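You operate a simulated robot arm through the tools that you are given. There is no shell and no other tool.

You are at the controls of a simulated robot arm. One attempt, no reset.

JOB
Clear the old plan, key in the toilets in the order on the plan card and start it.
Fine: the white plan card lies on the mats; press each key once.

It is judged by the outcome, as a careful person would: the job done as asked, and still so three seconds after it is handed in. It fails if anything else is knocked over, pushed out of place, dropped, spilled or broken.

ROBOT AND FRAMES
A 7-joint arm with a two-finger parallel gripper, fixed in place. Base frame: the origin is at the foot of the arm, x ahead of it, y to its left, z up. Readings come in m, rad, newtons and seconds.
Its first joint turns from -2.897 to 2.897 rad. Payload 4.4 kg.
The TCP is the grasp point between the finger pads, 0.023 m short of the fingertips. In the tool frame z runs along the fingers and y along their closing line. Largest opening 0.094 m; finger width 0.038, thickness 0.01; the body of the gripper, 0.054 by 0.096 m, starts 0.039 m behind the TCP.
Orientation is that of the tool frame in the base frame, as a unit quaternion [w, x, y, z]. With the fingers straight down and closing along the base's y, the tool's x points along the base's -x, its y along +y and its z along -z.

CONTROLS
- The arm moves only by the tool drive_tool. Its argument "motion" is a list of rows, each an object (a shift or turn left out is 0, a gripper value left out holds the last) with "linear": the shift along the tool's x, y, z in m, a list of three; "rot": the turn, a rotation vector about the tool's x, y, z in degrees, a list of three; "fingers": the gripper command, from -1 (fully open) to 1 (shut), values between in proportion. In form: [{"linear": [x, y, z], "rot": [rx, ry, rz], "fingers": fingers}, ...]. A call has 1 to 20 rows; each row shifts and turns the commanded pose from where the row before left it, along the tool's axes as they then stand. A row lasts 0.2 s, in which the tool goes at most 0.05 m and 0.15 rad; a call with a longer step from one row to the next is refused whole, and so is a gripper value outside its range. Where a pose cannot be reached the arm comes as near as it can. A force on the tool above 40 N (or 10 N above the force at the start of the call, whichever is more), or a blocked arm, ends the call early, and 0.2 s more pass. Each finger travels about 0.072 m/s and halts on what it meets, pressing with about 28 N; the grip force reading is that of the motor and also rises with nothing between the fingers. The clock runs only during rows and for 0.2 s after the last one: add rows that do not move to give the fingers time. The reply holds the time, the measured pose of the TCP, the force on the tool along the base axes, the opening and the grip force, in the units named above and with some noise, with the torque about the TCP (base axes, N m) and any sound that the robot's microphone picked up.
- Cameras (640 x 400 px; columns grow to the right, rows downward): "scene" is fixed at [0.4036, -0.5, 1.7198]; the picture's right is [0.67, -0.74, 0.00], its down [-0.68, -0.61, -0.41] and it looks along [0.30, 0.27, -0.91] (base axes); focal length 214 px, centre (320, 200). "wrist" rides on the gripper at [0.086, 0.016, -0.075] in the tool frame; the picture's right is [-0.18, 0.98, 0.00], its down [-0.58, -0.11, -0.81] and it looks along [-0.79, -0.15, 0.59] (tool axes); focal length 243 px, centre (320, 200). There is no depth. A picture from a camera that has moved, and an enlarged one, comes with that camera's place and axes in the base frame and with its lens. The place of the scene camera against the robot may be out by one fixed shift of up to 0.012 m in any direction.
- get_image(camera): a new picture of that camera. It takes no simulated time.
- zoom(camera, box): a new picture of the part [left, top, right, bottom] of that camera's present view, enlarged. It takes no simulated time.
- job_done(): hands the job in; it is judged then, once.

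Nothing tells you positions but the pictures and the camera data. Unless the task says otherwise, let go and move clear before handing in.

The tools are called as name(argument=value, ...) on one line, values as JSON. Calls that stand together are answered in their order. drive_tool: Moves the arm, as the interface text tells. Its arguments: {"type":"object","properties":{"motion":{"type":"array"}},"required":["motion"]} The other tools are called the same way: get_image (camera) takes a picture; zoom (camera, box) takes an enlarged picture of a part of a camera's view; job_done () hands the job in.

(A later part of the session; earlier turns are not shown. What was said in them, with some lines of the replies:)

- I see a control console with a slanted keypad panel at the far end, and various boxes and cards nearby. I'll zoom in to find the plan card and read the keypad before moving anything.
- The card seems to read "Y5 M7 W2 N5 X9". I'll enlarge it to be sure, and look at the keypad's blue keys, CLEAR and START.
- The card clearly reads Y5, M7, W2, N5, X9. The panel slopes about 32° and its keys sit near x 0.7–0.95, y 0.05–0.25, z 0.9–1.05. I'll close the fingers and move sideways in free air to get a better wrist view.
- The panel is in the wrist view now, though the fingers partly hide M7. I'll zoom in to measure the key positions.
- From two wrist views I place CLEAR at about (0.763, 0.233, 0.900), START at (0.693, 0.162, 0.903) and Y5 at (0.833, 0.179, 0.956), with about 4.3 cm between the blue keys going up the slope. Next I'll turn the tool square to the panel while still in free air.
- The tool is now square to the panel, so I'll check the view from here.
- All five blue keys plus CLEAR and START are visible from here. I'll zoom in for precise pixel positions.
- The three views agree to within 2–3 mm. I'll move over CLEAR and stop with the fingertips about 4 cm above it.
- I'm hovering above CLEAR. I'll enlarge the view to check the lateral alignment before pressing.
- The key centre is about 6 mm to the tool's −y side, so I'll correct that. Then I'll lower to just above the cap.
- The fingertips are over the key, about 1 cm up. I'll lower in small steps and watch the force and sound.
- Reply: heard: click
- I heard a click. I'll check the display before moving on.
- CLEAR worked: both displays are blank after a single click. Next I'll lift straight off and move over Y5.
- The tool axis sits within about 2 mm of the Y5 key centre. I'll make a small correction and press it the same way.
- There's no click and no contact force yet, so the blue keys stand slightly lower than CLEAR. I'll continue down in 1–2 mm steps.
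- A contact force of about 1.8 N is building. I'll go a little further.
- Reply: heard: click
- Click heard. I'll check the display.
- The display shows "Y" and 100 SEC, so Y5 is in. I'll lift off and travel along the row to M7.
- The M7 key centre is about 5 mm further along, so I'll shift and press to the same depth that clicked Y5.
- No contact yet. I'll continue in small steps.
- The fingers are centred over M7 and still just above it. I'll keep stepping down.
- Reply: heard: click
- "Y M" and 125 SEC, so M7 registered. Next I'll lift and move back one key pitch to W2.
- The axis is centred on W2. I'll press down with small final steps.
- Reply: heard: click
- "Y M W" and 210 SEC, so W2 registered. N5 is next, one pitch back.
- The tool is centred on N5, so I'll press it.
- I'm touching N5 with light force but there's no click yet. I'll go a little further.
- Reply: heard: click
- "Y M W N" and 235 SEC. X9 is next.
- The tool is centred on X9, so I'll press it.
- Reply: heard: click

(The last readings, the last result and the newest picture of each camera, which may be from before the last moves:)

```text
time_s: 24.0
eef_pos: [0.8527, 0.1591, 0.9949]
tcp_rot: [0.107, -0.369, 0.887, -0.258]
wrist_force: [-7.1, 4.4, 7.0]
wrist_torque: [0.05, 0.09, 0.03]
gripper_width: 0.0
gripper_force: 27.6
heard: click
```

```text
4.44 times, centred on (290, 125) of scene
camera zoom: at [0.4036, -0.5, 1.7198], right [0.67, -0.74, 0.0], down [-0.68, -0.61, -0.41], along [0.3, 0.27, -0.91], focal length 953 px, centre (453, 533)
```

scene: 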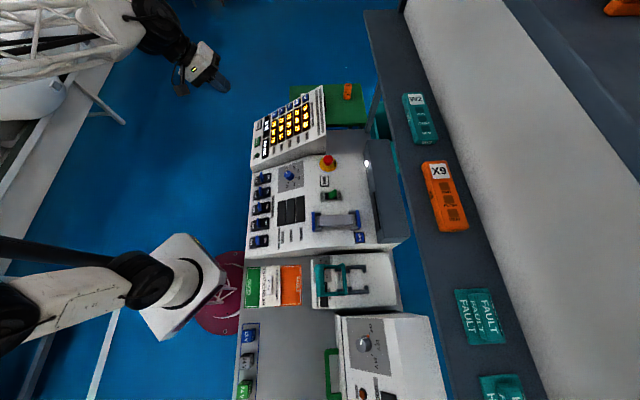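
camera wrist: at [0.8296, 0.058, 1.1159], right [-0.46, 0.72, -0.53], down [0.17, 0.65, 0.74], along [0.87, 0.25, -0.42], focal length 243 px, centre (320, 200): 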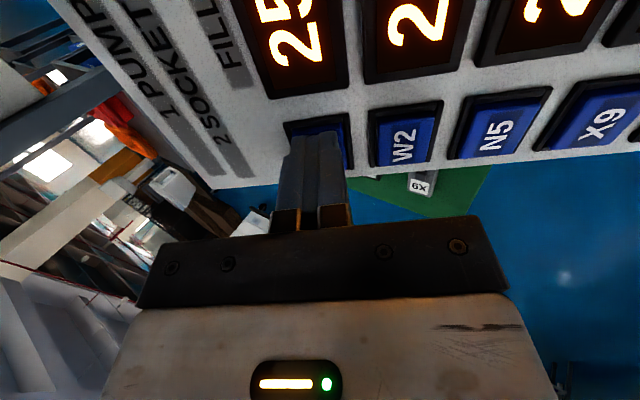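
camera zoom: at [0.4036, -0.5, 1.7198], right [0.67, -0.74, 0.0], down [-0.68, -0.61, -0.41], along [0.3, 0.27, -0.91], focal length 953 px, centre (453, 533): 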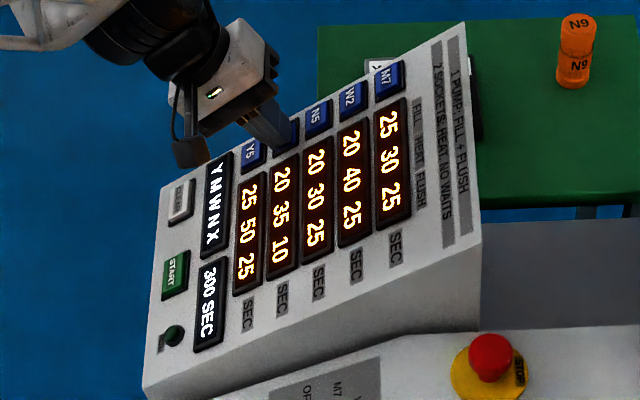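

"Y M W N X" and 300 SEC, so all five are in the right order. I'll lift off and move over START.

drive_tool(motion=[{"linear": [0, 0, -0.025], "fingers": 1}, {"linear": [0, 0, -0.025]}, {"linear": [0.0222, 0.0287, 0]}, {"linear": [0.0222, 0.0287, 0]}, {"linear": [0.0222, 0.0287, 0]}, {"linear": [0.0222, 0.0287, 0]}, {"linear": [0.0222, 0.0285, 0]}, {}])

get_image(camera="wrist")

zoom(camera="wrist", box=[240, 40, 400, 150])

zoom(camera="scene", box=[230, 80, 350, 170])

```text
time_s: 25.8
eef_pos: [0.6692, 0.1862, 0.9571]
tcp_rot: [0.106, -0.368, 0.887, -0.258]
wrist_force: [0.6, 0.1, 0.0]
wrist_torque: [-0.01, -0.05, -0.01]
gripper_width: 0.0
gripper_force: 28.4
```

```text
taken
camera wrist: at [0.5705, 0.1623, 1.011], right [-0.46, 0.72, -0.53], down [0.17, 0.65, 0.74], along [0.87, 0.25, -0.42], focal length 243 px, centre (320, 200)
```

wrist: 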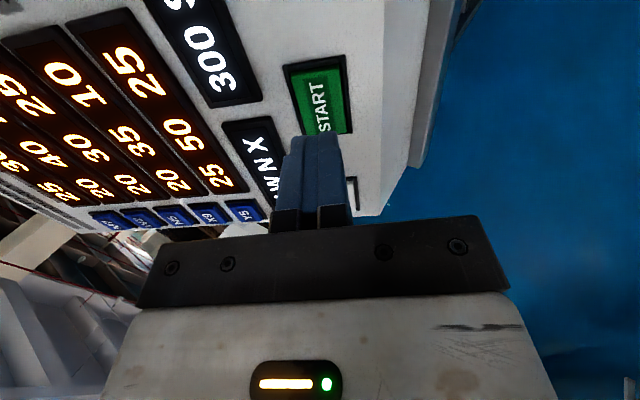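

```text
3.64 times, centred on (320, 95) of wrist
camera zoom: at [0.5705, 0.1623, 1.011], right [-0.46, 0.72, -0.53], down [0.17, 0.65, 0.74], along [0.87, 0.25, -0.42], focal length 882 px, centre (320, 582)
```

zoom: 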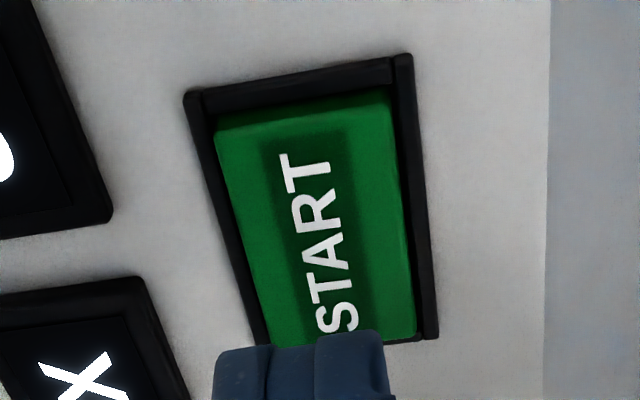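

```text
4.44 times, centred on (290, 125) of scene
camera zoom: at [0.4036, -0.5, 1.7198], right [0.67, -0.74, 0.0], down [-0.68, -0.61, -0.41], along [0.3, 0.27, -0.91], focal length 953 px, centre (453, 533)
```

zoom: 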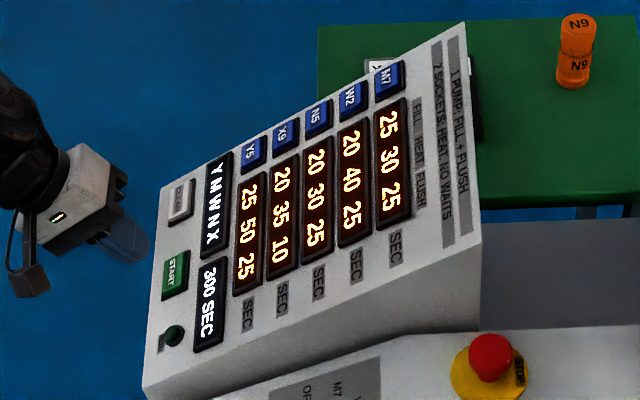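

The tool is centred on START. I'll press it with small final steps.

drive_tool(motion=[{"linear": [0, 0, 0.017], "fingers": 1}, {"linear": [0, 0, 0.017]}, {"linear": [0, 0, 0.0015]}, {"linear": [0, 0, 0.0015]}, {"linear": [0, 0, 0.0015]}])

```text
time_s: 27.0
eef_pos: [0.6855, 0.169, 0.925]
tcp_rot: [0.107, -0.367, 0.887, -0.258]
wrist_force: [0.2, -0.4, -0.4]
wrist_torque: [0.0, 0.0, 0.01]
gripper_width: 0.0001
gripper_force: 28.0
```

No contact yet. I'll keep stepping down gently.

drive_tool(motion=[{"linear": [0, 0, 0.0015], "fingers": 1}, {"linear": [0, 0, 0.0015]}])

```text
time_s: 27.6
eef_pos: [0.6859, 0.1701, 0.9236]
tcp_rot: [0.107, -0.367, 0.887, -0.258]
wrist_force: [-1.1, 0.6, 1.2]
wrist_torque: [-0.01, 0.04, -0.01]
gripper_width: 0.0002
gripper_force: 28.2
heard: click
```

Click heard. I'll check the display and the RUN lamp.

zoom(camera="scene", box=[230, 80, 350, 170])

```text
4.44 times, centred on (290, 125) of scene
camera zoom: at [0.4036, -0.5, 1.7198], right [0.67, -0.74, 0.0], down [-0.68, -0.61, -0.41], along [0.3, 0.27, -0.91], focal length 953 px, centre (453, 533)
```

zoom: 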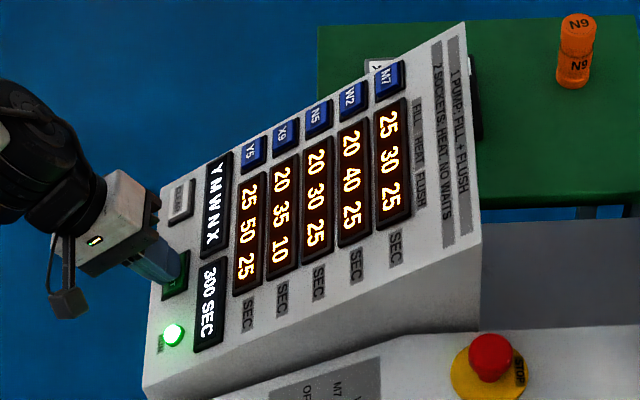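

The RUN lamp is green and the plan shows Y M W N X at 300 SEC. I'll back straight off and move clear of the panel.

drive_tool(motion=[{"linear": [0, 0, -0.03], "fingers": 1}, {"linear": [0, 0, -0.04]}, {"linear": [0, 0, -0.04]}, {"linear": [0, 0, -0.04]}, {"linear": [0, 0, -0.04]}, {}])

get_image(camera="scene")

zoom(camera="scene", box=[230, 80, 350, 170])

```text
time_s: 29.0
eef_pos: [0.6135, 0.2424, 1.0846]
tcp_rot: [0.107, -0.368, 0.887, -0.258]
wrist_force: [-0.8, 0.1, 0.3]
wrist_torque: [0.01, 0.0, 0.0]
gripper_width: 0.0
gripper_force: 27.9
```

```text
taken
```

scene: 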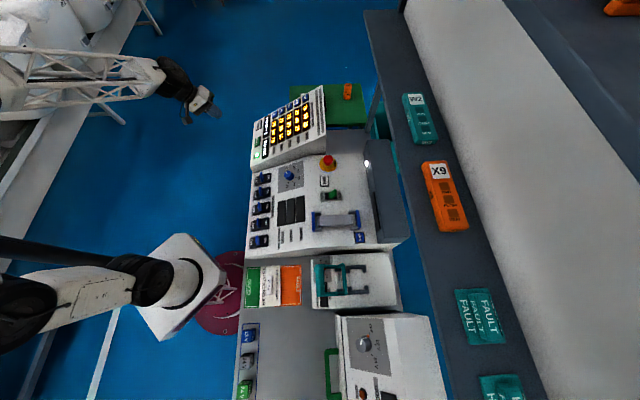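

```text
4.44 times, centred on (290, 125) of scene
camera zoom: at [0.4036, -0.5, 1.7198], right [0.67, -0.74, 0.0], down [-0.68, -0.61, -0.41], along [0.3, 0.27, -0.91], focal length 953 px, centre (453, 533)
```

zoom: 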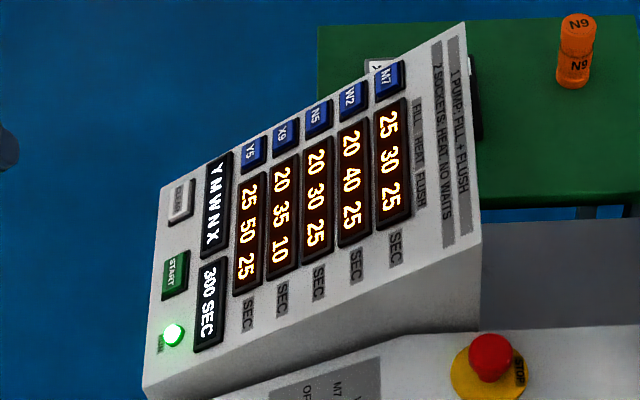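

The RUN lamp is still lit, the display reads Y M W N X at 300 SEC, the arm is clear and nothing else has moved. I'm handing it in.

job_done()

```text
The job is handed in.
```

I cleared the old plan, keyed in the toilets in the card's order (Y5, M7, W2, N5, X9) and started it. Each key was pressed once, with one click each.

After pressing START, the display read "Y M W N X" and 300 SEC with the RUN lamp green. It was still like that when I had moved the arm clear and handed in. In the final pictures nothing else had been moved or knocked over.
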